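You operate a simulated robot arm through the tools that you are given. There is no shell and no other tool. Be economical: measure what you need, move in short steps, check, and stop when the job is done.

The job below is to be done with a simulated two-armed robot. You get a single attempt, and the scene is never put back.

JOB
Open the right drawer of the filling bench, take the teal cold pack from the inside of the right drawer of the filling bench and put it in the pale wooden tray, then shut the drawer. Then screw the cap back on the square bottle with the orange cap. Then open the green-tab flip lid. Do these in the order given.
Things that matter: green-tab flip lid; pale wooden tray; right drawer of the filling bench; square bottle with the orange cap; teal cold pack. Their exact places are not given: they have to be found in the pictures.

The check looks at the end state, three seconds after you hand in, the way a careful person would. Anything else that was tipped, shoved, dropped, spilled or broken makes it a failure. Lids that push on must go on centred and level and be pressed home; caps that screw on are set level and turned clockwise until they are tight.

ROBOT AND FRAMES
Two 7-joint arms with two-finger grippers on one trunk, on a base that drives. Base frame: it is fixed to the floor where the robot stands at the start and does not move with it; the origin is under the middle of the robot, x ahead of it, y to its left, z up. Readings come in mm, rad, newtons and seconds.
The left shoulder is at the start at [78, 151, 888], the right one opposite. With the tool pointing down near the work surface each hand reaches from about 100 to 780 mm from the robot's upright axis, wherever it stands, measured 20 degrees to its own side. Places, roughly: green-tab flip lid [-900, 2200, 800]; pale wooden tray [-1000, 2500, 500]; right drawer of the filling bench [700, 100, 700]; square bottle with the orange cap (7x7x12 cm) [-2200, 1500, 800]; teal cold pack (10x6x4 cm) [600, 200, 600]. Payload 2.54 kg a hand.
The tool frame of a hand sits at the grasp point between the pads (the TCP): z along the fingers, y along the line on which they close. The tips reach 30 mm beyond it. The gripper opens to 116 mm. The gripper's body begins 95 mm behind the TCP.
Orientation is that of the tool frame in the base frame, as a unit quaternion [x, y, z, w]. With the fingers straight down and closing along the base's y, the tool's x points along the base's -x, its y along +y and its z along -z.

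CONTROLS
- The arms move only by the tool apply_moves. It takes "left_targets", "right_targets" or both (then of equal length, played together; a hand with none holds still); each is a list that holds one entry, the list of rows, each a list of 6 numbers: the shift along the tool's x, y, z in mm, then the turn, a rotation vector about the tool's x, y, z in rad. In form: [[[tx, ty, tz, rx, ry, rz], ...]]. A call has 1 to 10 rows; each row shifts and turns the commanded pose from where the row before left it, along the tool's axes as they then stand. "left_jaw" and "right_jaw" are, for a hand that has rows, the gripper command, from -1 (shut) to 1 (fully open), values between in proportion, set as the call begins (left out, the last holds). Each row takes 0.2 s and may step no farther than 50 mm and 0.15 rad from the row before; otherwise, or with a gripper value out of range, the whole call is refused. Where a pose cannot be reached the arm comes as near as it can. A force on the tool above 40 N (or 10 N above the force at the start of the call, whichever is more), or a blocked arm, ends the call early, and 0.2 s more pass. Each finger travels about 72 mm/s and halts on what it meets, pressing with about 27 N; the grip force reading is that of the motor and also rises with nothing between the fingers. The clock runs only during rows and for 0.2 s after the last one: add rows that do not move to give the fingers time. The reply holds the time, the measured pose of the TCP, the force on the tool along the base axes, the opening and the grip force, in the units named above and with some noise, with the torque about the TCP (base axes, N m) and any sound that the robot's microphone picked up.
- Cameras (640 x 400 px; columns grow to the right, rows downward): "scene" is now at [157.7, -4.7, 1010.2]; the picture's right is [-0.04, -1.00, 0.00], its down [-0.53, 0.02, -0.85] and it looks along [0.85, -0.03, -0.53] (base axes); focal length 214 px, centre (320, 200). "left" rides on the left gripper at [69, 15, -122] in its tool frame; the picture's right is [-0.21, 0.98, 0.00], its down [-0.83, -0.18, -0.53] and it looks along [-0.52, -0.11, 0.85] (tool axes); focal length 251 px, centre (320, 200). "right" rides on the right gripper at [69, -15, -122] in its tool frame; the picture's right is [0.22, 0.98, 0.00], its down [-0.83, 0.18, -0.53] and it looks along [-0.52, 0.12, 0.85] (tool axes); focal length 251 px, centre (320, 200).
- camera(camera): a new picture of that camera. The clock stands still meanwhile.
- slide_trunk(by): slides the trunk up (or, below 0, down) by that many mm; the arms and the scene camera ride with it, the base frame stays. It gives what a move gives, with no picture.
- roll_base(legs): drives the robot by 1 to 6 legs, each [ahead, left, turn to the left] in mm, mm and rad, along the robot's own axes; the way and the turn of a leg run together, so that a leg with both is an arc; at most 1500 mm and 3.142 rad a leg. The arms and the cameras ride along, it lands a little off, and it stops where it bumps. It gives what a move gives.
- pan_tilt(pan, tilt): turns the head with the scene camera to pan (to the left, within 1.396 rad either way) and tilt (down, from -0.506 to 1.204), counted from straight ahead of the robot. It gives what a move gives.
- point_at(camera, pixels): there is no depth. For up to 12 entries [column, row, z] of the newest picture of that camera ("zoom" is the newest enlarged one), the place [x, y] in the base frame at which the ray of that pixel passes the height z, good to about 3 mm. The clock stands still meanwhile.
- close_up(camera, box): a new picture of the part [left, top, right, bottom] of that camera's present view, enlarged. The clock stands still meanwhile.
- sign_off(): hands the job in; it is judged then, once.

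Work in short steps. Measure before you move; look again where a grasp or a placing could have gone wrong, and mend it. You have 110 turns and 92 pictures in all, those below and enlarged ones among them. Open the grippers and draw the arms clear of the work before you hand the job in, unless the task says otherwise.

The tools are called after "Call:" as a command line: name --argument value ..., lists and objects as JSON in quotes. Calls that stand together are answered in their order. apply_moves: Moves the arms, as the interface text tells. Its arguments: {"type":"object","properties":{"left_targets":{"type":"array","items":{"type":"array","items":{"type":"array","items":{"type":"number"}}}},"left_jaw":{"type":"number"},"right_targets":{"type":"array","items":{"type":"array","items":{"type":"array","items":{"type":"number"}}}},"right_jaw":{"type":"number"}},"required":[]} The other tools are called the same way: slide_trunk (by) slides the trunk up or down; roll_base (legs) drives the base; pan_tilt (pan, tilt) turns the head that bears the scene camera; camera (camera) takes a picture; point_at (camera, pixels) gives the place at which the rays of pixels pass given heights; close_up (camera, box) takes an enlarged picture of a part of a camera's view; sign_off () hands the job in.

At the start:

```text
time: 0.0
left_eef_pos: [457.3, 153.6, 954.2]
left_orientation: [-0.001, 1.0, 0.0, -0.001]
left_wrist_force: [-0.2, 0.4, -0.9]
left_ft_torque: [-0.01, -0.01, -0.01]
left_finger_gap: 116.0
left_finger_force: 0.1
right_eef_pos: [407.5, -257.2, 918.8]
right_orientation: [0.001, 1.0, -0.001, 0.0]
right_wrist_force: [0.4, 0.0, -0.5]
right_ft_torque: [0.02, -0.04, 0.01]
right_finger_gap: 115.9
right_finger_force: 0.1
trunk travel left (down, up): [-125.0, 164.0]
robot x, y, heading: [1.3, -2.6, 0.0]
head pan, tilt: [-0.037, 0.56]
```

scene: 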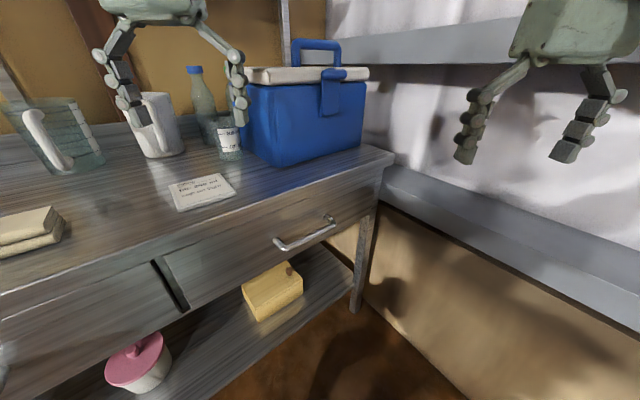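
right: 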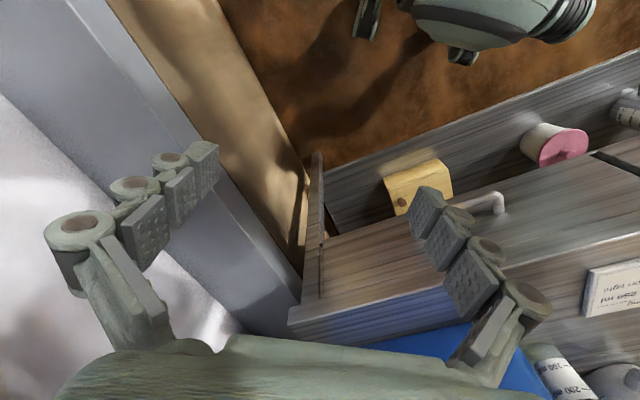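
left: 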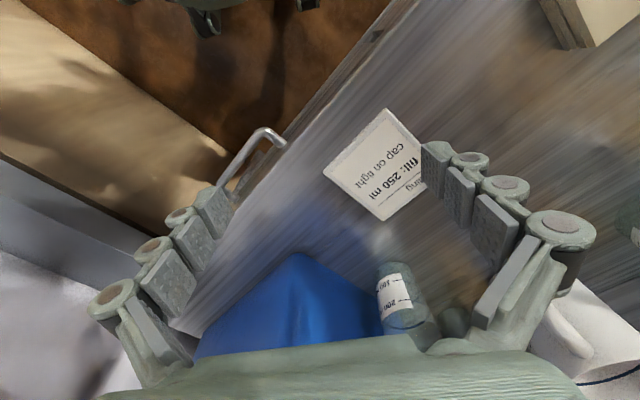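

The scene shows the bench's right drawer with its bar handle at about (305,235). I measure the handle ends and the bench's edge at some candidate heights.

Call:
point_at --camera "scene" --pixels '[[277, 243, 700], [335, 225, 700], [277, 243, 730], [335, 225, 730], [394, 155, 800], [0, 293, 800], [394, 155, 850], [0, 293, 850], [160, 258, 800], [190, 310, 600], [355, 310, 0], [203, 190, 800]]'

Call:
close_up --camera "scene" --box '[140, 130, 420, 320]'

Call:
point_at --camera "left" --pixels '[[225, 190, 700], [283, 143, 700], [225, 190, 730], [283, 143, 730], [325, 170, 800], [388, 108, 800], [325, 170, 770], [388, 108, 770]]'

```text
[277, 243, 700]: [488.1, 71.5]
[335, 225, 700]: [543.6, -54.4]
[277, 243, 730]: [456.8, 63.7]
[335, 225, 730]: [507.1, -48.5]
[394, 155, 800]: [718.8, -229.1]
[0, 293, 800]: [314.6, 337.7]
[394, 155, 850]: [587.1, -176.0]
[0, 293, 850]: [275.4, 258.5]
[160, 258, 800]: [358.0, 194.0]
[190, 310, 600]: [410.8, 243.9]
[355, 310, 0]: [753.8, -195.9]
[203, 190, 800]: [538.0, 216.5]
```

```text
2.11 times, centred on (280, 225) of scene
```

zoom: 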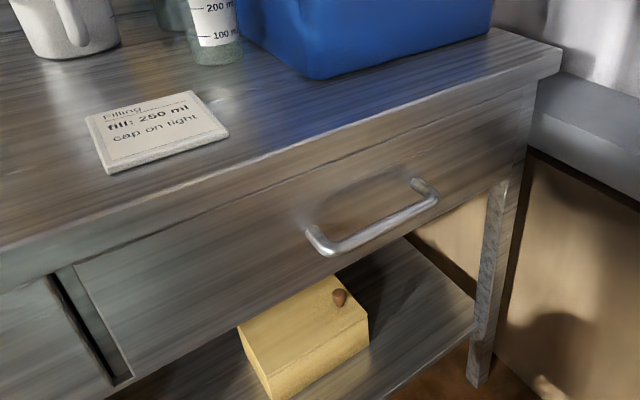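

```text
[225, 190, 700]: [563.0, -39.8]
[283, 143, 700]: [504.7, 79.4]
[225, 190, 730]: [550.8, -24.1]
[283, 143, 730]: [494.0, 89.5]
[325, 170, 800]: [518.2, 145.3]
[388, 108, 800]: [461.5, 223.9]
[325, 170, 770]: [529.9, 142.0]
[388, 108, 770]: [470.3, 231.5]
```

Triangulating the handle gives ends near (514,75,675) and (573,-56,675). I check the bench edge direction in the left camera and a wider scene view.

Call:
pan_tilt --pan 0.25 --tilt 0.75

Call:
camera --camera "scene"

Call:
close_up --camera "left" --box '[160, 0, 440, 200]'

```text
time: 0.8
left_eef_pos: [456.6, 152.5, 954.5]
left_orientation: [0.0, 1.0, 0.001, 0.001]
left_wrist_force: [-0.3, -0.2, -0.8]
left_ft_torque: [0.03, 0.02, 0.01]
left_finger_gap: 115.9
left_finger_force: 0.0
right_eef_pos: [407.3, -257.6, 917.9]
right_orientation: [0.0, 1.0, 0.0, 0.0]
right_wrist_force: [1.1, -0.4, -1.3]
right_ft_torque: [0.0, -0.03, -0.01]
right_finger_gap: 115.9
right_finger_force: 0.0
trunk travel left (down, up): [-125.0, 164.0]
robot x, y, heading: [1.2, 0.1, -0.001]
head pan, tilt: [0.25, 0.75]
```

```text
87 pictures are left
```

scene: 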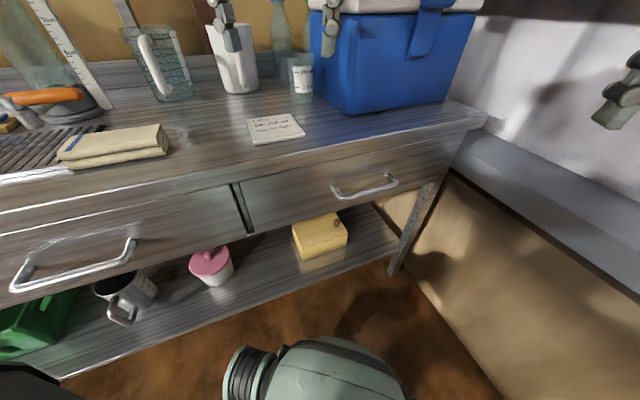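

```text
2.00 times, centred on (300, 100) of left
```

zoom: 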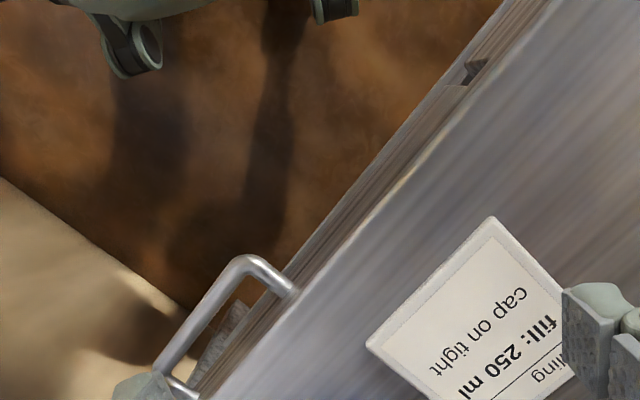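

I measure the handle and edges in both new views to triangulate again.

Call:
point_at --camera "scene" --pixels '[[338, 199, 675], [398, 184, 675], [18, 292, 675], [137, 248, 675], [338, 199, 690], [398, 184, 690], [480, 126, 800], [0, 183, 800], [247, 121, 800], [305, 136, 800], [255, 143, 800], [292, 114, 800]]'

Call:
point_at --camera "zoom" --pixels '[[245, 260, 675], [155, 370, 675], [295, 293, 675], [245, 260, 690], [155, 370, 690], [545, 5, 800], [225, 375, 800], [491, 218, 800], [368, 345, 800], [491, 218, 770], [368, 345, 770]]'

```text
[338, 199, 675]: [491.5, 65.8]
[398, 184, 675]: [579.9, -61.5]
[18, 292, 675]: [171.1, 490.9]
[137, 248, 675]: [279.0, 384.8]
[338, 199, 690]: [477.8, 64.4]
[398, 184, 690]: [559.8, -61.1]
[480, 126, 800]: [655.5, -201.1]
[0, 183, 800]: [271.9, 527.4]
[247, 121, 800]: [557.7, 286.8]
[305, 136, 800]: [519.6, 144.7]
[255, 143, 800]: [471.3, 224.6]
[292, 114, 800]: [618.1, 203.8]
```

```text
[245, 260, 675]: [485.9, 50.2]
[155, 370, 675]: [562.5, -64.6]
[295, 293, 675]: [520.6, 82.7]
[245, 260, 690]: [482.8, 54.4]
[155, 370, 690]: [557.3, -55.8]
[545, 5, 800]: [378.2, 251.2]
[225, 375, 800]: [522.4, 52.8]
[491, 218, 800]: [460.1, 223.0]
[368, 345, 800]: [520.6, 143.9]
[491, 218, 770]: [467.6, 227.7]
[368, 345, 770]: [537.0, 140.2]
```

The bench front runs along (0.58,-0.815), so it faces a yaw of about 0.62 rad. I check how far the wall board at the right is before turning the base.

Call:
point_at --camera "scene" --pixels '[[392, 275, 0], [440, 330, 0], [500, 398, 0], [60, 378, 0], [455, 172, 400], [636, 295, 400], [480, 140, 800], [488, 120, 800]]'

Call:
pan_tilt --pan -1.0 --tilt 0.75

Call:
camera --camera "scene"

```text
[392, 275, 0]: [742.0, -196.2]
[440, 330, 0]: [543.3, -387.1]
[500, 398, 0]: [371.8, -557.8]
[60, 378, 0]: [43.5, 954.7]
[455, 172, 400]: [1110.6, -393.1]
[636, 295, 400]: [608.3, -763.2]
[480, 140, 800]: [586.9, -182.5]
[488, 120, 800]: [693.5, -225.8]
```

```text
time: 2.2
left_eef_pos: [457.7, 153.0, 954.7]
left_orientation: [0.0, 1.0, 0.0, 0.001]
left_wrist_force: [-0.6, -0.3, 0.6]
left_ft_torque: [0.03, -0.01, 0.02]
left_finger_gap: 115.8
left_finger_force: 0.0
right_eef_pos: [406.6, -257.2, 919.2]
right_orientation: [0.001, 1.0, 0.0, 0.001]
right_wrist_force: [0.0, 0.1, 0.1]
right_ft_torque: [0.0, 0.01, -0.02]
right_finger_gap: 116.1
right_finger_force: 0.0
trunk travel left (down, up): [-125.0, 164.0]
robot x, y, heading: [3.7, -2.0, -0.003]
head pan, tilt: [-1.0, 0.75]
```

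```text
85 pictures are left
```

scene: 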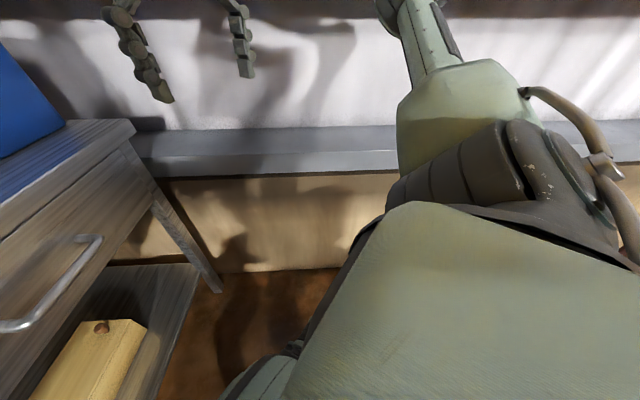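

The wall runs about 630 mm to the right, parallel to the bench normal. I back off a bit, shift right and turn to face the drawer square.

Call:
roll_base --legs '[[-150, -180, 0], [0, 0, 0.62]]'

Call:
pan_tilt --pan -0.1 --tilt 0.7

Call:
camera --camera "scene"

```text
time: 6.3
left_eef_pos: [133.8, 209.9, 954.2]
left_orientation: [-0.307, 0.952, -0.001, 0.0]
left_wrist_force: [0.3, 0.8, 0.7]
left_ft_torque: [0.0, -0.01, 0.03]
left_finger_gap: 116.3
left_finger_force: 0.0
right_eef_pos: [331.0, -152.5, 918.0]
right_orientation: [-0.306, 0.952, 0.001, -0.001]
right_wrist_force: [0.8, 0.2, 0.0]
right_ft_torque: [-0.02, 0.01, -0.02]
right_finger_gap: 116.0
right_finger_force: 0.1
trunk travel left (down, up): [-125.0, 164.0]
robot x, y, heading: [-152.1, -179.0, 0.62]
head pan, tilt: [-1.0, 0.75]
```

```text
time: 7.5
left_eef_pos: [133.2, 210.4, 954.4]
left_orientation: [-0.307, 0.952, 0.0, 0.0]
left_wrist_force: [0.7, -0.5, -0.1]
left_ft_torque: [0.01, -0.02, -0.02]
left_finger_gap: 116.2
left_finger_force: 0.0
right_eef_pos: [331.8, -151.7, 917.8]
right_orientation: [-0.306, 0.952, 0.0, 0.0]
right_wrist_force: [0.4, -0.3, -0.3]
right_ft_torque: [-0.01, -0.02, 0.0]
right_finger_gap: 115.9
right_finger_force: 0.0
trunk travel left (down, up): [-125.0, 164.0]
robot x, y, heading: [-145.6, -183.2, 0.628]
head pan, tilt: [-0.099, 0.7]
```

```text
84 pictures are left
```

scene: 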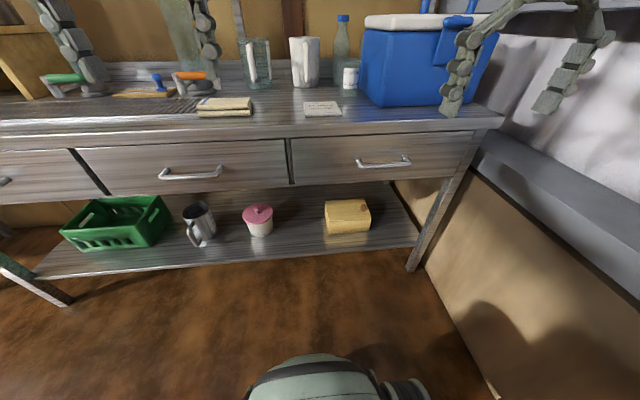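

Now square to the bench; right drawer handle at (358–410,162). I measure handle and edge lines.

Call:
point_at --camera "scene" --pixels '[[358, 165, 688], [409, 161, 688], [164, 179, 688], [220, 174, 688], [500, 118, 800], [120, 136, 800], [358, 165, 675], [409, 161, 675], [303, 112, 803], [341, 114, 803]]'

Call:
close_up --camera "scene" --box '[270, 80, 510, 230]'

```text
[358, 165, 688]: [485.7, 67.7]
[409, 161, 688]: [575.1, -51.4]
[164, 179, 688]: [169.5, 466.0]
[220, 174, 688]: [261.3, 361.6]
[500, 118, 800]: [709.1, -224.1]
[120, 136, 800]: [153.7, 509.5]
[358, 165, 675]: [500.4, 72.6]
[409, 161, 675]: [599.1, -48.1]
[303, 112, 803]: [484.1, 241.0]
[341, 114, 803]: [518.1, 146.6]
```

```text
2.67 times, centred on (390, 155) of scene
```

zoom: 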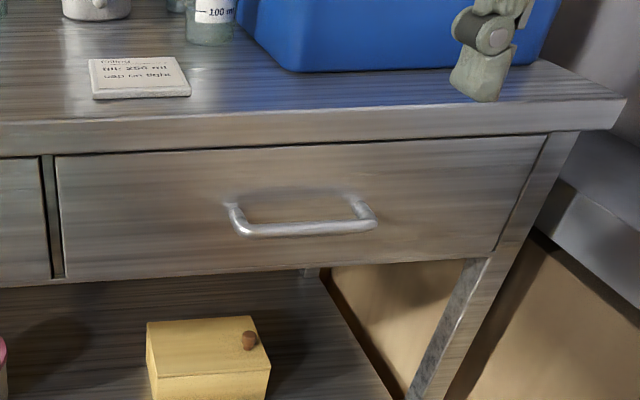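

Best estimate of the handle bar centre is (517,4,699), bench normal yaw 0.65. I now turn the right hand to point horizontally at the bench, fingers closing vertically.

Call:
apply_moves --right_targets '[[[0, 0, 0, -0.0864, -0.0864, 0.0864], [0, 0, 0, -0.0864, -0.0864, 0.0864], [0, 0, 0, -0.0864, -0.0864, 0.0864], [0, 0, 0, -0.0864, -0.0864, 0.0864], [0, 0, 0, -0.0864, -0.0864, 0.0864], [0, 0, 0, -0.0864, -0.0864, 0.0864], [0, 0, 0, -0.0864, -0.0864, 0.0864], [0, 0, 0, -0.0864, -0.0864, 0.0864], [0, 0, 0, -0.0864, -0.0864, 0.0864], [0, 0, 0, -0.0864, -0.0864, 0.0864]]]' --right_jaw 0.0

Call:
apply_moves --right_targets '[[[0, 0, 0, -0.0864, -0.0864, 0.0864], [0, 0, 0, -0.0864, -0.0864, 0.0864], [0, 0, 0, -0.0864, -0.0864, 0.0864], [0, 0, 0, -0.0864, -0.0864, 0.0864], [0, 0, 0, 0, 0, 0]]]'

```text
time: 9.7
left_eef_pos: [134.2, 209.2, 954.9]
left_orientation: [-0.307, 0.952, -0.001, 0.0]
left_wrist_force: [-0.7, 0.0, 0.8]
left_ft_torque: [-0.03, -0.01, 0.0]
left_finger_gap: 116.0
left_finger_force: 0.1
right_eef_pos: [373.2, -156.0, 951.1]
right_orientation: [0.151, 0.818, 0.494, 0.253]
right_wrist_force: [0.7, 0.0, 0.2]
right_ft_torque: [-0.02, -0.02, -0.02]
right_finger_gap: 58.2
right_finger_force: 0.0
right hand out of reach, approached as far as the arm can: row 9, 10
trunk travel left (down, up): [-125.0, 164.0]
robot x, y, heading: [-144.5, -183.7, 0.626]
head pan, tilt: [-0.099, 0.7]
```

```text
time: 10.9
left_eef_pos: [132.2, 210.5, 954.3]
left_orientation: [-0.306, 0.952, 0.0, 0.0]
left_wrist_force: [0.1, 0.1, 0.2]
left_ft_torque: [0.03, -0.01, -0.02]
left_finger_gap: 116.1
left_finger_force: 0.1
right_eef_pos: [456.7, -157.7, 999.8]
right_orientation: [0.324, 0.629, 0.629, 0.323]
right_wrist_force: [0.1, 0.5, -1.1]
right_ft_torque: [0.02, -0.01, -0.02]
right_finger_gap: 57.9
right_finger_force: 0.1
right hand out of reach, approached as far as the arm can: row 1, 2, 3, 4
trunk travel left (down, up): [-125.0, 164.0]
robot x, y, heading: [-148.5, -181.4, 0.623]
head pan, tilt: [-0.099, 0.7]
```

Orientation reached, though the arm was pushed out in position. I lower it (tool -y is down) and look where the command stands.

Call:
apply_moves --right_targets '[[[0, -45, 10, 0, 0.025, 0], [0, -45, 10, 0, 0, 0], [0, -45, 10, 0, 0, 0], [0, -45, 10, 0, 0, 0], [0, 0, 0, 0, 0, 0]]]'

```text
time: 12.1
left_eef_pos: [132.7, 209.4, 954.8]
left_orientation: [-0.308, 0.952, 0.0, 0.0]
left_wrist_force: [0.3, -0.6, 0.0]
left_ft_torque: [0.0, -0.04, -0.02]
left_finger_gap: 116.2
left_finger_force: 0.0
right_eef_pos: [486.5, -151.0, 879.9]
right_orientation: [0.315, 0.634, 0.633, 0.313]
right_wrist_force: [0.0, 1.1, -0.8]
right_ft_torque: [-0.01, 0.03, 0.01]
right_finger_gap: 58.0
right_finger_force: 0.0
right hand out of reach, approached as far as the arm can: row 1, 2, 3, 4
trunk travel left (down, up): [-125.0, 164.0]
robot x, y, heading: [-150.4, -179.9, 0.622]
head pan, tilt: [-0.099, 0.7]
```

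Still limited in reach; the arm may need to be farther out. I push forward and down moderately, staying short of the bench edge, to see whether it becomes reachable.

Call:
apply_moves --right_targets '[[[0, -20, 30, 0, 0, 0], [0, -20, 30, 0, 0, 0], [0, 0, 0, 0, 0, 0]]]'

Call:
camera --camera "scene"

```text
time: 12.9
left_eef_pos: [132.6, 209.5, 955.3]
left_orientation: [-0.307, 0.952, 0.0, -0.001]
left_wrist_force: [-0.2, -0.1, 0.2]
left_ft_torque: [-0.01, 0.0, -0.03]
left_finger_gap: 116.0
left_finger_force: 0.1
right_eef_pos: [529.3, -164.0, 869.4]
right_orientation: [0.315, 0.633, 0.633, 0.315]
right_wrist_force: [0.1, 0.0, -0.2]
right_ft_torque: [0.02, 0.03, -0.01]
right_finger_gap: 58.0
right_finger_force: 0.0
right hand out of reach, approached as far as the arm can: row 1, 2
trunk travel left (down, up): [-125.0, 164.0]
robot x, y, heading: [-148.0, -184.4, 0.62]
head pan, tilt: [-0.099, 0.7]
```

```text
82 pictures are left
```

scene: 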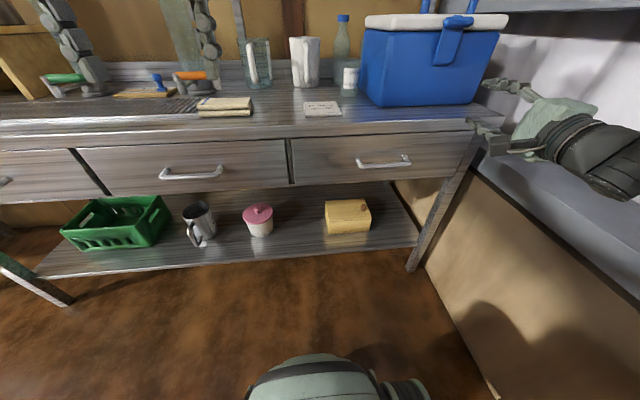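

The hand seems too near the shoulder when pointing forward (folded arm). I back the base 200 mm so the arm can work extended.

Call:
roll_base --legs '[[-200, 0, 0.025]]'

Call:
apply_moves --right_targets '[[[20, -40, 20, 0, 0, 0], [20, -40, 20, 0, 0, 0], [20, -40, 20, 0, 0, 0], [20, -40, 20, 0, 0, 0], [0, 0, 0, 0, 0, 0]]]'

```text
time: 14.5
left_eef_pos: [-35.6, 100.6, 953.3]
left_orientation: [-0.319, 0.948, 0.0, 0.0]
left_wrist_force: [0.0, -0.2, 0.0]
left_ft_torque: [-0.01, -0.01, 0.02]
left_finger_gap: 115.9
left_finger_force: 0.0
right_eef_pos: [369.7, -262.7, 868.7]
right_orientation: [0.307, 0.637, 0.637, 0.306]
right_wrist_force: [0.8, -0.4, 0.7]
right_ft_torque: [-0.01, -0.01, 0.04]
right_finger_gap: 58.1
right_finger_force: 0.1
trunk travel left (down, up): [-125.0, 164.0]
robot x, y, heading: [-307.2, -298.9, 0.653]
head pan, tilt: [-0.099, 0.7]
```

```text
time: 15.7
left_eef_pos: [-34.5, 101.2, 954.2]
left_orientation: [-0.318, 0.948, 0.001, 0.001]
left_wrist_force: [-0.4, 0.2, -0.4]
left_ft_torque: [0.02, 0.0, -0.05]
left_finger_gap: 116.1
left_finger_force: 0.1
right_eef_pos: [357.8, -298.4, 793.9]
right_orientation: [0.306, 0.639, 0.637, 0.304]
right_wrist_force: [-0.3, -0.2, 0.1]
right_ft_torque: [0.01, 0.03, 0.0]
right_finger_gap: 57.9
right_finger_force: 0.1
right hand out of reach, approached as far as the arm can: row 1, 2, 3, 4
trunk travel left (down, up): [-125.0, 164.0]
robot x, y, heading: [-306.0, -292.1, 0.651]
head pan, tilt: [-0.099, 0.7]
```

The arm drifts right, so this wrist roll looks limited. I undo the shift and roll the hand 180° about its axis to try the mirrored grip.

Call:
apply_moves --right_targets '[[[-20, 40, 0, 0, 0, 0], [-20, 40, 0, 0, 0, 0], [-20, 40, 0, 0, 0, 0], [-20, 40, 0, 0, 0, -0.15], [0, 0, 0, 0, 0, -0.15], [0, 0, 0, 0, 0, -0.15], [0, 0, 0, 0, 0, -0.15], [0, 0, 0, 0, 0, -0.15], [0, 0, 0, 0, 0, -0.15], [0, 0, 0, 0, 0, -0.15]]]'

Call:
apply_moves --right_targets '[[[0, 0, 0, 0, 0, -0.15], [0, 0, 0, 0, 0, -0.15], [0, 0, 0, 0, 0, -0.15], [0, 0, 0, 0, 0, -0.15], [0, 0, 0, 0, 0, -0.15], [0, 0, 0, 0, 0, -0.15], [0, 0, 0, 0, 0, -0.15], [0, 0, 0, 0, 0, -0.15], [0, 0, 0, 0, 0, -0.15], [0, 0, 0, 0, 0, -0.15]]]'

Call:
apply_moves --right_targets '[[[0, 0, 0, 0, 0, -0.15], [0, 0, 0, 0, 0, -0.15], [0, 0, 0, 0, 0, -0.15], [0, 0, 0, 0, 0, -0.14], [0, 0, 0, 0, 0, 0]]]'

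```text
time: 17.9
left_eef_pos: [-34.8, 101.0, 953.7]
left_orientation: [-0.318, 0.948, 0.0, -0.001]
left_wrist_force: [0.6, 0.9, 1.0]
left_ft_torque: [0.0, 0.0, 0.0]
left_finger_gap: 116.1
left_finger_force: 0.0
right_eef_pos: [406.3, -358.8, 952.1]
right_orientation: [-0.054, 0.706, 0.397, 0.584]
right_wrist_force: [0.6, 0.3, 0.2]
right_ft_torque: [-0.01, -0.03, 0.01]
right_finger_gap: 58.2
right_finger_force: 0.0
trunk travel left (down, up): [-125.0, 164.0]
robot x, y, heading: [-304.9, -294.6, 0.652]
head pan, tilt: [-0.099, 0.7]
```

```text
time: 20.1
left_eef_pos: [-35.0, 101.7, 955.2]
left_orientation: [-0.319, 0.948, 0.001, 0.001]
left_wrist_force: [0.2, -0.3, 0.0]
left_ft_torque: [-0.01, 0.0, -0.02]
left_finger_gap: 116.1
left_finger_force: 0.0
right_eef_pos: [406.5, -359.8, 951.6]
right_orientation: [-0.522, 0.479, -0.107, 0.698]
right_wrist_force: [0.9, 0.1, -0.1]
right_ft_torque: [-0.01, -0.01, 0.02]
right_finger_gap: 57.9
right_finger_force: 0.0
trunk travel left (down, up): [-125.0, 164.0]
robot x, y, heading: [-310.4, -296.3, 0.652]
head pan, tilt: [-0.099, 0.7]
```

```text
time: 21.3
left_eef_pos: [-35.4, 100.4, 954.1]
left_orientation: [-0.319, 0.948, 0.0, 0.0]
left_wrist_force: [0.0, -0.5, 0.0]
left_ft_torque: [-0.04, 0.02, -0.02]
left_finger_gap: 115.9
left_finger_force: 0.1
right_eef_pos: [397.7, -353.5, 1001.0]
right_orientation: [0.641, -0.314, 0.3, -0.633]
right_wrist_force: [0.2, 0.1, -0.4]
right_ft_torque: [0.01, -0.01, -0.02]
right_finger_gap: 58.0
right_finger_force: 0.1
right hand out of reach, approached as far as the arm can: row 3, 4
trunk travel left (down, up): [-125.0, 164.0]
robot x, y, heading: [-305.6, -300.6, 0.647]
head pan, tilt: [-0.099, 0.7]
```

The command re-bases on the real pose; both rolls hit a limit at this far-right place. I bring the hand left and down with the roll eased, then roll on to vertical closing.

Call:
apply_moves --right_targets '[[[0, 0, 0, 0, 0, 0.15], [0, 0, 0, 0, 0, 0.15], [0, 0, 0, 0, 0, 0.15], [-23, 44, 0, 0, 0, 0], [-23, 44, 0, 0, 0, 0], [-23, 44, 0, 0, 0, 0], [-23, 44, 0, 0, 0, 0], [-23, 44, 0, 0, 0, 0], [0, 0, 0, 0, 0, 0]]]'

Call:
apply_moves --right_targets '[[[0, 0, 0, 0, 0, -0.15], [0, 0, 0, 0, 0, -0.15], [0, 0, 0, 0, 0, -0.15], [0, 0, 0, 0, 0, 0]]]'

```text
time: 23.3
left_eef_pos: [-35.0, 101.1, 953.9]
left_orientation: [-0.319, 0.948, 0.0, 0.0]
left_wrist_force: [0.8, 1.2, -0.9]
left_ft_torque: [-0.03, 0.03, 0.02]
left_finger_gap: 116.0
left_finger_force: 0.1
right_eef_pos: [313.8, -229.0, 907.8]
right_orientation: [-0.559, 0.446, -0.148, 0.684]
right_wrist_force: [0.2, 0.4, -0.5]
right_ft_torque: [0.01, -0.02, -0.01]
right_finger_gap: 57.8
right_finger_force: 0.0
right hand out of reach, approached as far as the arm can: row 7, 8
trunk travel left (down, up): [-125.0, 164.0]
robot x, y, heading: [-302.7, -295.4, 0.652]
head pan, tilt: [-0.099, 0.7]
```

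```text
time: 24.3
left_eef_pos: [-34.3, 99.9, 954.2]
left_orientation: [-0.319, 0.948, 0.001, 0.0]
left_wrist_force: [0.6, 0.7, 1.0]
left_ft_torque: [0.02, -0.01, 0.01]
left_finger_gap: 116.0
left_finger_force: 0.1
right_eef_pos: [292.6, -163.9, 961.2]
right_orientation: [0.637, -0.312, 0.302, -0.637]
right_wrist_force: [-0.4, 0.1, -0.4]
right_ft_torque: [-0.02, -0.01, -0.04]
right_finger_gap: 58.2
right_finger_force: 0.2
right hand out of reach, approached as far as the arm can: row 1, 2, 3
trunk travel left (down, up): [-125.0, 164.0]
robot x, y, heading: [-305.7, -296.0, 0.644]
head pan, tilt: [-0.099, 0.7]
```

Going low with a horizontal hand is the limit, so I tilt it about 43° downward, which also still clears the bench edge.

Call:
apply_moves --right_targets '[[[0, 0, 0, -0.15, 0, 0], [0, 0, 0, -0.15, 0, 0], [0, 0, 0, -0.15, 0, 0], [0, 0, 0, -0.15, 0, 0], [0, 0, 0, -0.15, 0, 0], [0, 30, 30, 0, 0, 0], [0, 30, 30, 0, 0, 0], [0, 0, 0, 0, 0, 0]]]'

Call:
slide_trunk --by -60

Call:
apply_moves --right_targets '[[[0, 30, 30, 0, 0, 0], [0, 30, 30, 0, 0, 0], [0, 0, 0, 0, 0, 0]]]'

```text
time: 26.1
left_eef_pos: [-35.8, 101.4, 955.8]
left_orientation: [-0.32, 0.947, 0.0, 0.0]
left_wrist_force: [0.1, -0.3, 0.9]
left_ft_torque: [0.01, 0.03, 0.0]
left_finger_gap: 115.9
left_finger_force: 0.1
right_eef_pos: [193.5, -86.5, 786.1]
right_orientation: [0.815, -0.396, 0.182, -0.383]
right_wrist_force: [0.0, 0.2, -0.3]
right_ft_torque: [0.0, 0.01, -0.03]
right_finger_gap: 58.2
right_finger_force: 0.0
right hand out of reach, approached as far as the arm can: row 1, 2, 3, 4, 5
trunk travel left (down, up): [-125.0, 164.0]
robot x, y, heading: [-307.4, -296.2, 0.643]
head pan, tilt: [-0.099, 0.7]
```

```text
time: 27.1
left_eef_pos: [-34.6, 101.6, 895.4]
left_orientation: [-0.319, 0.948, 0.0, 0.0]
left_wrist_force: [0.3, -0.2, -0.2]
left_ft_torque: [-0.01, -0.02, 0.01]
left_finger_gap: 116.1
left_finger_force: 0.0
right_eef_pos: [193.9, -86.5, 728.7]
right_orientation: [0.815, -0.395, 0.182, -0.383]
right_wrist_force: [-0.8, -0.1, 0.7]
right_ft_torque: [0.01, -0.01, 0.02]
right_finger_gap: 57.8
right_finger_force: 0.1
trunk travel left (down, up): [-65.0, 224.0]
robot x, y, heading: [-305.2, -297.8, 0.648]
head pan, tilt: [-0.099, 0.7]
```

```text
time: 27.9
left_eef_pos: [-33.9, 100.5, 894.1]
left_orientation: [-0.319, 0.948, -0.001, -0.001]
left_wrist_force: [0.8, 0.4, -0.6]
left_ft_torque: [0.0, 0.03, -0.02]
left_finger_gap: 115.9
left_finger_force: 0.0
right_eef_pos: [200.3, -80.3, 645.3]
right_orientation: [0.815, -0.395, 0.183, -0.383]
right_wrist_force: [-0.5, -0.2, -1.1]
right_ft_torque: [-0.01, -0.01, 0.02]
right_finger_gap: 58.1
right_finger_force: 0.1
trunk travel left (down, up): [-65.0, 224.0]
robot x, y, heading: [-304.2, -297.5, 0.647]
head pan, tilt: [-0.099, 0.7]
```

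Reachable now. I move to a pre-grasp in front of the handle (n≈311, l≈-310, z≈750) and look with both cameras.

Call:
apply_moves --right_targets '[[[21, -35, 14.5, 0, 0, 0], [21, -35, 14.5, 0, 0, 0], [21, -35, 14.5, 0, 0, 0], [21, -35, 14.5, 0, 0, 0], [21, -35, 14.5, 0, 0, 0], [21, -35, 14.5, 0, 0, 0], [0, 0, 0, 0, 0, 0]]]'

Call:
camera --camera "right"

Call:
camera --camera "scene"

```text
time: 29.5
left_eef_pos: [-34.9, 100.2, 895.2]
left_orientation: [-0.319, 0.948, -0.001, 0.0]
left_wrist_force: [-0.2, -0.1, -0.1]
left_ft_torque: [0.02, 0.01, -0.01]
left_finger_gap: 115.8
left_finger_force: 0.1
right_eef_pos: [378.2, -24.2, 688.4]
right_orientation: [0.808, -0.398, 0.187, -0.392]
right_wrist_force: [-0.8, 0.5, -0.4]
right_ft_torque: [-0.02, 0.0, 0.01]
right_finger_gap: 58.3
right_finger_force: 0.1
right hand out of reach, approached as far as the arm can: row 4, 5, 6
trunk travel left (down, up): [-65.0, 224.0]
robot x, y, heading: [-309.2, -294.6, 0.648]
head pan, tilt: [-0.099, 0.7]
```

```text
81 pictures are left
```

right: 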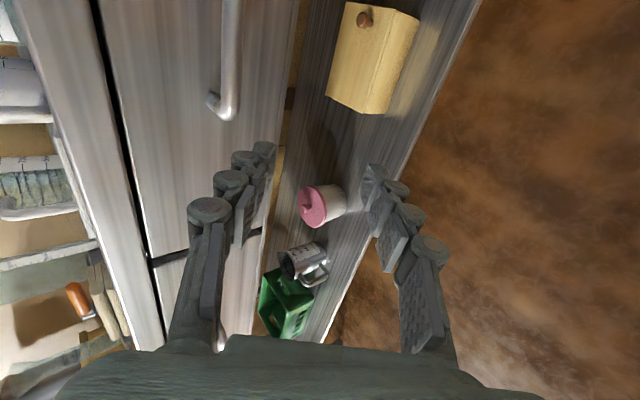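

```text
80 pictures are left
```

scene: 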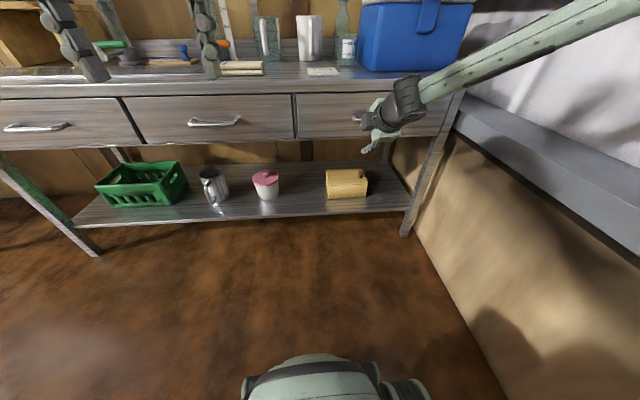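

I triangulate the near handle end: right camera (228,112), scene (355,119).

Call:
point_at --camera "right" --pixels '[[229, 115, 680], [229, 115, 700], [229, 115, 720], [234, 20, 680], [234, 20, 700], [234, 20, 720]]'

Call:
close_up --camera "scene" --box '[290, 60, 470, 172]'

```text
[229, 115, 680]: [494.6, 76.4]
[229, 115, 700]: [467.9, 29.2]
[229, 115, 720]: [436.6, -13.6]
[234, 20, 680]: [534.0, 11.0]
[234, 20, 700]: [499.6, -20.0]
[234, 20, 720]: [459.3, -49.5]
```

```text
3.56 times, centred on (380, 116) of scene
```

zoom: 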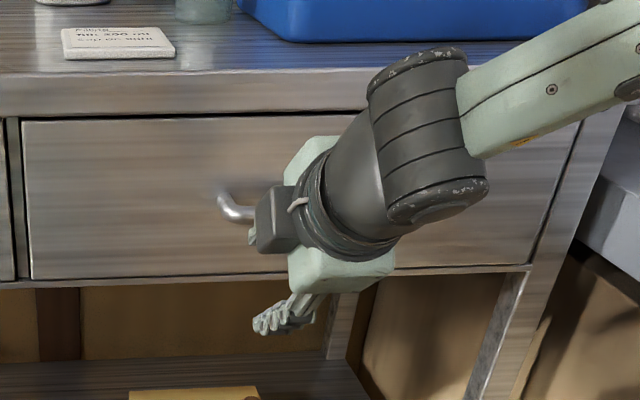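

Call:
point_at --camera "zoom" --pixels '[[232, 214, 680], [232, 214, 690], [232, 214, 700], [0, 118, 800], [380, 108, 800], [0, 75, 800]]'

```text
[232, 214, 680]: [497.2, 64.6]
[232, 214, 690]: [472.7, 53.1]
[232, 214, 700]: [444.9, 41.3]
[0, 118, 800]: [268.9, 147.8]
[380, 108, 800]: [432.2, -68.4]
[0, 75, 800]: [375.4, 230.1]
```

Handle bar sits at about n=412, z=689. I raise the trunk, retract the arm and bring the base nearer so the final approach lies well within reach.

Call:
slide_trunk --by 46

Call:
apply_moves --right_targets '[[[12.5, 20, -24, 0, 0, 0], [12.5, 20, -24, 0, 0, 0], [12.5, 20, -24, 0, 0, 0], [12.5, 20, -24, 0, 0, 0], [0, 0, 0, 0, 0, 0]]]'

Call:
roll_base --legs '[[180, 0, 0]]'

Call:
camera --camera "right"

```text
time: 30.4
left_eef_pos: [-35.5, 101.6, 940.3]
left_orientation: [-0.319, 0.948, 0.0, 0.0]
left_wrist_force: [0.1, 0.6, 0.0]
left_ft_torque: [-0.03, -0.03, -0.02]
left_finger_gap: 116.0
left_finger_force: 0.0
right_eef_pos: [380.3, -23.9, 733.6]
right_orientation: [0.808, -0.399, 0.186, -0.391]
right_wrist_force: [0.1, 0.2, -0.3]
right_ft_torque: [-0.01, 0.0, -0.01]
right_finger_gap: 57.8
right_finger_force: 0.0
trunk travel left (down, up): [-111.0, 178.0]
robot x, y, heading: [-311.4, -297.8, 0.655]
head pan, tilt: [-0.099, 0.7]
```

```text
time: 31.6
left_eef_pos: [-35.6, 101.5, 941.2]
left_orientation: [-0.319, 0.948, -0.001, 0.0]
left_wrist_force: [0.8, 0.0, -0.2]
left_ft_torque: [-0.01, 0.02, 0.0]
left_finger_gap: 116.3
left_finger_force: 0.1
right_eef_pos: [302.5, -126.7, 721.1]
right_orientation: [0.807, -0.399, 0.188, -0.393]
right_wrist_force: [-0.1, -0.2, -0.3]
right_ft_torque: [0.03, -0.01, 0.0]
right_finger_gap: 58.0
right_finger_force: 0.1
right hand out of reach, approached as far as the arm can: row 3, 4
trunk travel left (down, up): [-111.0, 178.0]
robot x, y, heading: [-303.2, -293.5, 0.65]
head pan, tilt: [-0.099, 0.7]
```

```text
time: 33.1
left_eef_pos: [109.2, 210.4, 940.7]
left_orientation: [-0.319, 0.948, 0.0, 0.0]
left_wrist_force: [-0.9, 0.6, 0.8]
left_ft_torque: [-0.01, 0.01, 0.03]
left_finger_gap: 116.1
left_finger_force: 0.1
right_eef_pos: [446.0, -17.0, 721.0]
right_orientation: [0.807, -0.398, 0.188, -0.393]
right_wrist_force: [-0.2, 0.6, 0.0]
right_ft_torque: [0.01, 0.04, 0.0]
right_finger_gap: 58.0
right_finger_force: 0.0
trunk travel left (down, up): [-111.0, 178.0]
robot x, y, heading: [-160.3, -188.0, 0.645]
head pan, tilt: [-0.099, 0.7]
```

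```text
78 pictures are left
```

right: 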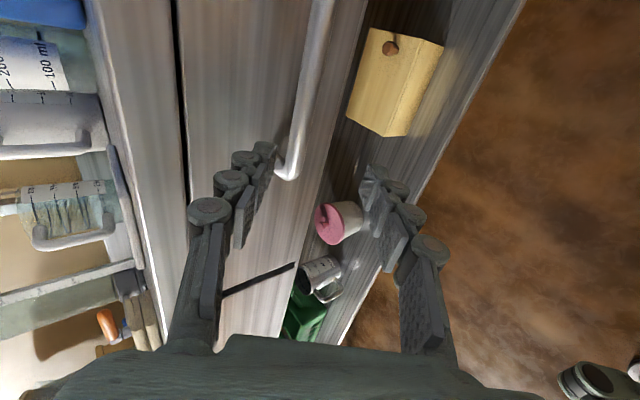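

I measure the bar relative to the hand now.

Call:
point_at --camera "right" --pixels '[[293, 160, 680], [293, 160, 690], [293, 160, 700], [310, 60, 680], [310, 60, 690], [310, 60, 700], [185, 120, 757], [185, 120, 740]]'

```text
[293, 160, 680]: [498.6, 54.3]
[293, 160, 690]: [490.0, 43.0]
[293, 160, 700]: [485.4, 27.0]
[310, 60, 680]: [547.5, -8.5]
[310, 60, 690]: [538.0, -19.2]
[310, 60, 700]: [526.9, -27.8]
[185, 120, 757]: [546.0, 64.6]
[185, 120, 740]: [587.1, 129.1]
```

Bar at about n=417, z=689: 76 mm ahead and 21 mm to the upper side of the tool axis. I centre on it first, then advance 66 mm.

Call:
apply_moves --right_targets '[[[20, -22, 0, 0, 0, 0], [0, 0, 25, 0, 0, 0], [0, 0, 25, 0, 0, 0], [0, 0, 16, 0, 0, 0], [0, 0, 0, 0, 0, 0]]]'

Call:
camera --camera "right"

```text
time: 34.3
left_eef_pos: [108.8, 210.1, 941.3]
left_orientation: [-0.319, 0.948, 0.0, 0.0]
left_wrist_force: [-0.1, 0.5, 0.5]
left_ft_torque: [0.03, 0.02, 0.02]
left_finger_gap: 115.9
left_finger_force: 0.0
right_eef_pos: [498.0, 23.5, 686.8]
right_orientation: [0.807, -0.398, 0.188, -0.393]
right_wrist_force: [0.0, -1.2, -0.2]
right_ft_torque: [0.04, 0.0, -0.02]
right_finger_gap: 58.0
right_finger_force: 0.0
right hand out of reach, approached as far as the arm can: row 1
trunk travel left (down, up): [-111.0, 178.0]
robot x, y, heading: [-159.7, -188.7, 0.645]
head pan, tilt: [-0.099, 0.7]
```

```text
77 pictures are left
```

right: 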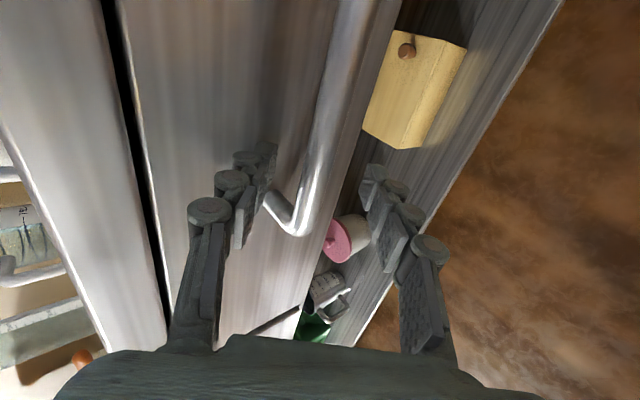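

The bar passes between the fingertips at about (320,150). I close the gripper on it.

Call:
apply_moves --right_targets '[[[0, 0, 0, 0, 0, 0], [0, 0, 0, 0, 0, 0], [0, 0, 0, 0, 0, 0], [0, 0, 0, 0, 0, 0]]]' --right_jaw -1

Call:
camera --camera "right"

```text
time: 35.3
left_eef_pos: [107.2, 210.0, 939.8]
left_orientation: [-0.319, 0.948, 0.0, 0.002]
left_wrist_force: [0.4, 0.1, 0.4]
left_ft_torque: [0.01, 0.01, 0.02]
left_finger_gap: 116.0
left_finger_force: 0.0
right_eef_pos: [499.1, 24.9, 688.6]
right_orientation: [0.806, -0.399, 0.188, -0.395]
right_wrist_force: [4.0, 2.9, 12.9]
right_ft_torque: [0.4, 0.24, -0.24]
right_finger_gap: 14.2
right_finger_force: 40.7
trunk travel left (down, up): [-111.0, 178.0]
robot x, y, heading: [-164.4, -186.7, 0.648]
head pan, tilt: [-0.099, 0.7]
```

```text
76 pictures are left
```

right: 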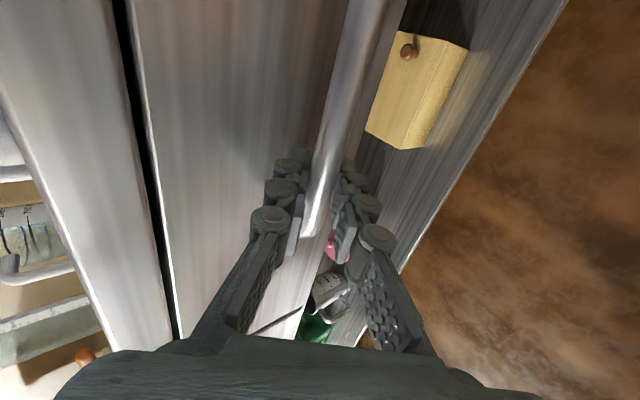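

Handle gripped (gap 14 mm). I pull the drawer out by driving straight back 120 mm.

Call:
roll_base --legs '[[-120, 0, 0]]'

Call:
camera --camera "scene"

```text
time: 36.5
left_eef_pos: [13.6, 138.2, 939.9]
left_orientation: [-0.319, 0.948, -0.001, 0.001]
left_wrist_force: [0.2, -0.1, 0.2]
left_ft_torque: [-0.02, 0.02, -0.03]
left_finger_gap: 115.9
left_finger_force: 0.0
right_eef_pos: [402.1, -46.9, 684.6]
right_orientation: [0.808, -0.398, 0.186, -0.392]
right_wrist_force: [-10.5, 15.0, 1.1]
right_ft_torque: [0.4, 0.21, -0.34]
right_finger_gap: 14.3
right_finger_force: 39.2
trunk travel left (down, up): [-111.0, 178.0]
robot x, y, heading: [-256.5, -258.0, 0.65]
head pan, tilt: [-0.099, 0.7]
```

```text
75 pictures are left
```

scene: 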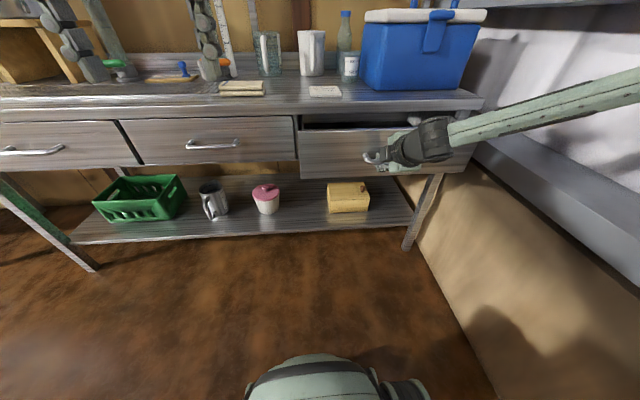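

The drawer is sliding out. I pull 130 mm more.

Call:
roll_base --legs '[[-130, 0, 0]]'

Call:
camera --camera "scene"

```text
time: 37.8
left_eef_pos: [-88.8, 61.3, 940.1]
left_orientation: [-0.319, 0.948, -0.002, -0.001]
left_wrist_force: [-0.5, -0.3, 0.8]
left_ft_torque: [0.02, 0.0, 0.02]
left_finger_gap: 115.8
left_finger_force: 0.1
right_eef_pos: [297.6, -122.6, 685.7]
right_orientation: [0.81, -0.395, 0.184, -0.393]
right_wrist_force: [-12.0, 17.6, -2.9]
right_ft_torque: [0.39, 0.23, -0.35]
right_finger_gap: 14.4
right_finger_force: 38.9
trunk travel left (down, up): [-111.0, 178.0]
robot x, y, heading: [-359.3, -336.5, 0.65]
head pan, tilt: [-0.099, 0.7]
```

```text
74 pictures are left
```

scene: 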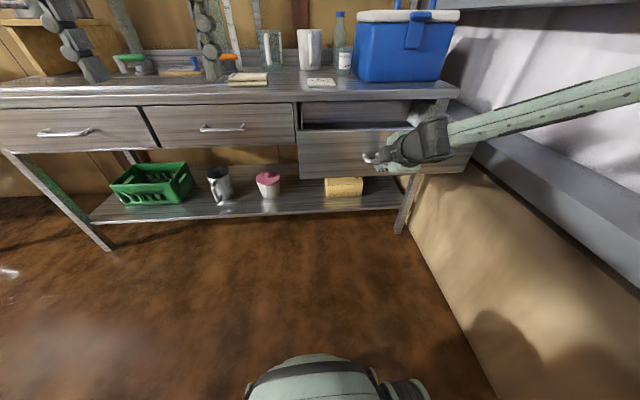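

Drawer is ~250 mm out. I open the right gripper, back it off along its axis and lift it clear.

Call:
apply_moves --right_targets '[[[0, 0, 0, 0, 0, 0], [0, 0, 0, 0, 0, 0], [0, 0, 0, 0, 0, 0], [0, 0, -30, 0, 0, 0], [0, 0, -30, 0, 0, 0], [0, 0, -30, 0, 0, 0], [0, -35, -35, 0, 0, 0], [0, -35, -35, 0, 0, 0], [0, 0, 0, 0, 0, 0]]]' --right_jaw 0.0

Call:
slide_trunk --by 170

Call:
camera --camera "scene"

```text
time: 39.8
left_eef_pos: [-87.8, 62.2, 940.0]
left_orientation: [-0.319, 0.948, -0.001, 0.0]
left_wrist_force: [0.4, -0.3, -0.8]
left_ft_torque: [0.01, 0.01, 0.02]
left_finger_gap: 115.9
left_finger_force: 0.0
right_eef_pos: [201.3, -139.0, 811.0]
right_orientation: [0.807, -0.398, 0.185, -0.395]
right_wrist_force: [-0.6, 0.2, 1.2]
right_ft_torque: [0.0, -0.05, 0.0]
right_finger_gap: 57.9
right_finger_force: 0.1
right hand out of reach, approached as far as the arm can: row 6, 7, 8
trunk travel left (down, up): [-111.0, 178.0]
robot x, y, heading: [-357.3, -339.5, 0.649]
head pan, tilt: [-0.099, 0.7]
```

```text
time: 41.8
left_eef_pos: [-86.5, 61.9, 1109.8]
left_orientation: [-0.319, 0.948, 0.0, 0.0]
left_wrist_force: [-0.2, 0.3, -0.3]
left_ft_torque: [0.03, 0.01, -0.01]
left_finger_gap: 116.1
left_finger_force: 0.0
right_eef_pos: [203.4, -138.7, 980.9]
right_orientation: [0.808, -0.398, 0.185, -0.394]
right_wrist_force: [1.1, -0.3, 0.3]
right_ft_torque: [0.02, -0.01, -0.01]
right_finger_gap: 58.0
right_finger_force: 0.0
trunk travel left (down, up): [-281.0, 8.0]
robot x, y, heading: [-360.7, -337.3, 0.646]
head pan, tilt: [-0.099, 0.7]
```

```text
73 pictures are left
```

scene: 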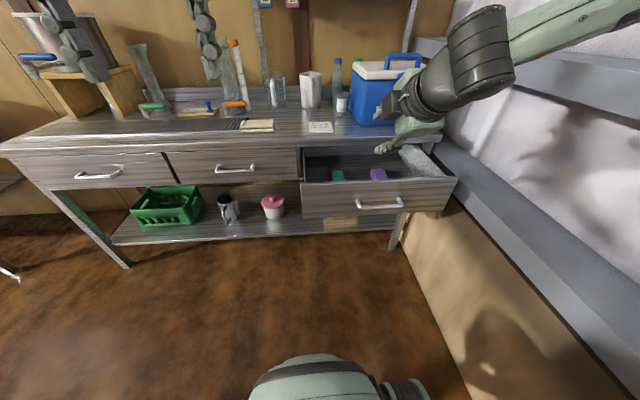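

Now the teal pack shows at (338,175) inside the drawer, with a purple one at (378,174). I enlarge it.

Call:
close_up --camera "scene" --box '[290, 130, 470, 230]'

Call:
point_at --camera "zoom" --pixels '[[20, 200, 740], [20, 200, 750]]'

```text
3.56 times, centred on (380, 180) of scene
```

zoom: 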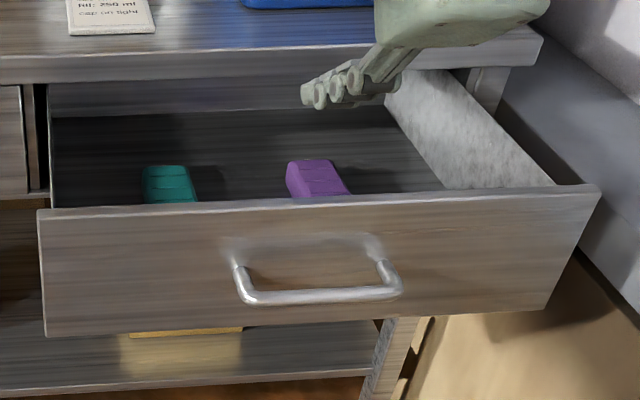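

```text
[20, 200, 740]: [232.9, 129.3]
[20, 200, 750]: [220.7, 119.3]
```

Call:
point_at --camera "zoom" --pixels '[[143, 168, 670], [184, 166, 670], [143, 168, 690], [184, 166, 690], [198, 203, 670], [148, 205, 670], [598, 188, 745], [38, 212, 745], [320, 298, 689], [320, 338, 625]]'

```text
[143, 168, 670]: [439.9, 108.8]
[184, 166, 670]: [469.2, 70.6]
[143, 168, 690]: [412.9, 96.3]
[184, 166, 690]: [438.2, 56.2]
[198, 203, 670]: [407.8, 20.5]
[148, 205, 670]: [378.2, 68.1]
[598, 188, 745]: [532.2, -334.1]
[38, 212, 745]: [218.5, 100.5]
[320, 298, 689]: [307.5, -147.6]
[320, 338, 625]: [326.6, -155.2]
```

Teal pack top centre is near n≈365, l≈-204 (long side across the front normal). The right hand suits it; I turn it straight down again.

Call:
apply_moves --right_targets '[[[0, 0, 0, -0.146, 0, 0], [0, 0, 0, -0.146, 0, 0], [0, 0, 0, -0.146, 0, 0], [0, 0, 0, -0.146, 0, 0], [0, 0, 0, -0.146, 0, 0], [0, 0, 0, -0.146, 0, 0], [0, 0, 0, 0, 0, 0.1428], [0, 0, 0, 0, 0, 0.1428], [0, 0, 0, 0, 0, 0.1428], [0, 0, 0, 0, 0, 0.1428]]]' --right_jaw 1

Call:
apply_moves --right_targets '[[[0, 0, 0, 0, 0, 0.1428], [0, 0, 0, 0, 0, 0.1428], [0, 0, 0, 0, 0, 0.1428], [0, 0, 0, 0, 0, 0.1428], [0, 0, 0, 0, 0, 0.1428], [0, 0, 0, 0, 0, 0.1428], [0, 0, 0, 0, 0, 0.1428], [0, 0, 0, 0, 0, 0]]]'

Call:
roll_base --legs '[[245, 0, 0]]'

Call:
camera --camera "right"

```text
time: 44.0
left_eef_pos: [-87.9, 61.5, 1110.5]
left_orientation: [-0.319, 0.948, 0.0, 0.0]
left_wrist_force: [-0.3, -0.1, 0.0]
left_ft_torque: [0.01, 0.01, -0.01]
left_finger_gap: 116.0
left_finger_force: 0.0
right_eef_pos: [42.5, -218.4, 788.7]
right_orientation: [0.73, -0.673, 0.012, -0.115]
right_wrist_force: [0.9, 0.6, 0.0]
right_ft_torque: [0.06, 0.0, 0.02]
right_finger_gap: 115.9
right_finger_force: 0.0
right hand out of reach, approached as far as the arm can: row 1, 2, 3, 4, 5, 6
trunk travel left (down, up): [-281.0, 8.0]
robot x, y, heading: [-358.8, -336.4, 0.652]
head pan, tilt: [-0.099, 0.7]
```

```text
time: 45.8
left_eef_pos: [-87.7, 61.8, 1110.4]
left_orientation: [-0.319, 0.948, 0.0, 0.0]
left_wrist_force: [0.6, -0.1, 0.3]
left_ft_torque: [-0.02, 0.02, 0.01]
left_finger_gap: 116.0
left_finger_force: 0.1
right_eef_pos: [42.0, -218.0, 789.0]
right_orientation: [-0.319, 0.941, 0.045, 0.106]
right_wrist_force: [-0.6, 1.1, -0.3]
right_ft_torque: [0.02, -0.02, 0.03]
right_finger_gap: 116.5
right_finger_force: 0.1
trunk travel left (down, up): [-281.0, 8.0]
robot x, y, heading: [-359.3, -338.1, 0.647]
head pan, tilt: [-0.099, 0.7]
```

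```text
time: 47.5
left_eef_pos: [107.8, 208.6, 1110.4]
left_orientation: [-0.32, 0.948, 0.0, -0.001]
left_wrist_force: [-0.1, -0.6, -0.9]
left_ft_torque: [-0.02, 0.02, -0.01]
left_finger_gap: 116.0
left_finger_force: 0.1
right_eef_pos: [238.4, -70.2, 789.3]
right_orientation: [-0.32, 0.94, 0.045, 0.106]
right_wrist_force: [0.4, -0.9, 0.0]
right_ft_torque: [-0.03, 0.04, 0.0]
right_finger_gap: 116.1
right_finger_force: 0.1
trunk travel left (down, up): [-281.0, 8.0]
robot x, y, heading: [-165.1, -188.8, 0.655]
head pan, tilt: [-0.099, 0.7]
```

```text
71 pictures are left
```

right: 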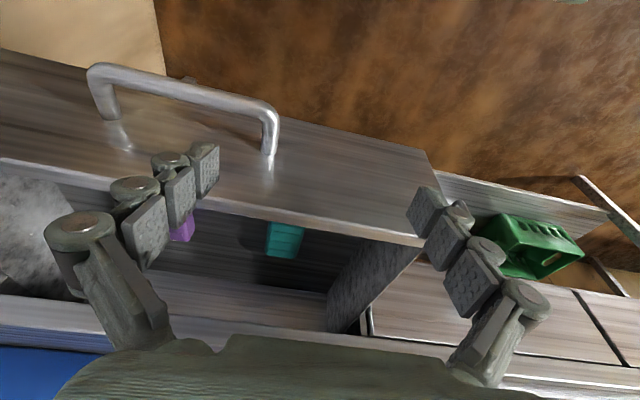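

The residual tilt is 0.23 rad and the hand hangs in front of the drawer. I level it, raise it 130 mm, then move it over the drawer and look.

Call:
apply_moves --right_targets '[[[0, 0, -43, 0, 0.114, 0], [0, 0, -43, 0, 0.114, 0], [0, 0, -43, 0, 0, 0], [-45, 0, 0, 0, 0, 0], [-45, 0, 0, 0, 0, 0], [-45, 0, 0, 0, 0, 0], [-45, 0, 0, 0, 0, 0], [0, 0, 0, 0, 0, 0]]]'

Call:
camera --camera "right"

```text
time: 49.4
left_eef_pos: [106.8, 210.0, 1110.8]
left_orientation: [-0.319, 0.948, 0.0, 0.0]
left_wrist_force: [0.1, 0.1, 0.2]
left_ft_torque: [-0.04, 0.0, -0.03]
left_finger_gap: 116.2
left_finger_force: 0.1
right_eef_pos: [367.6, 28.6, 918.5]
right_orientation: [-0.323, 0.946, 0.008, -0.002]
right_wrist_force: [0.5, 0.0, -0.8]
right_ft_torque: [0.01, -0.02, -0.02]
right_finger_gap: 116.1
right_finger_force: 0.0
trunk travel left (down, up): [-281.0, 8.0]
robot x, y, heading: [-161.5, -188.0, 0.648]
head pan, tilt: [-0.099, 0.7]
```

```text
70 pictures are left
```

right: 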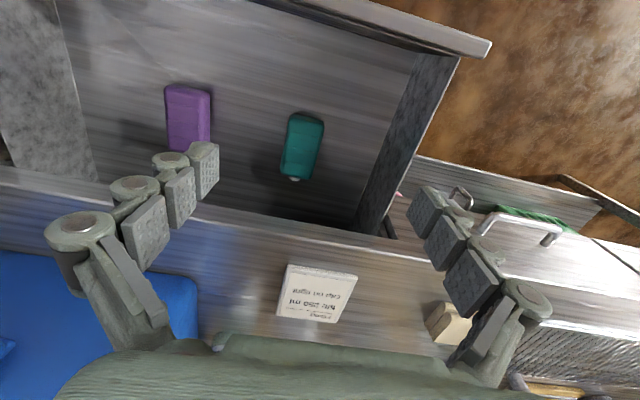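

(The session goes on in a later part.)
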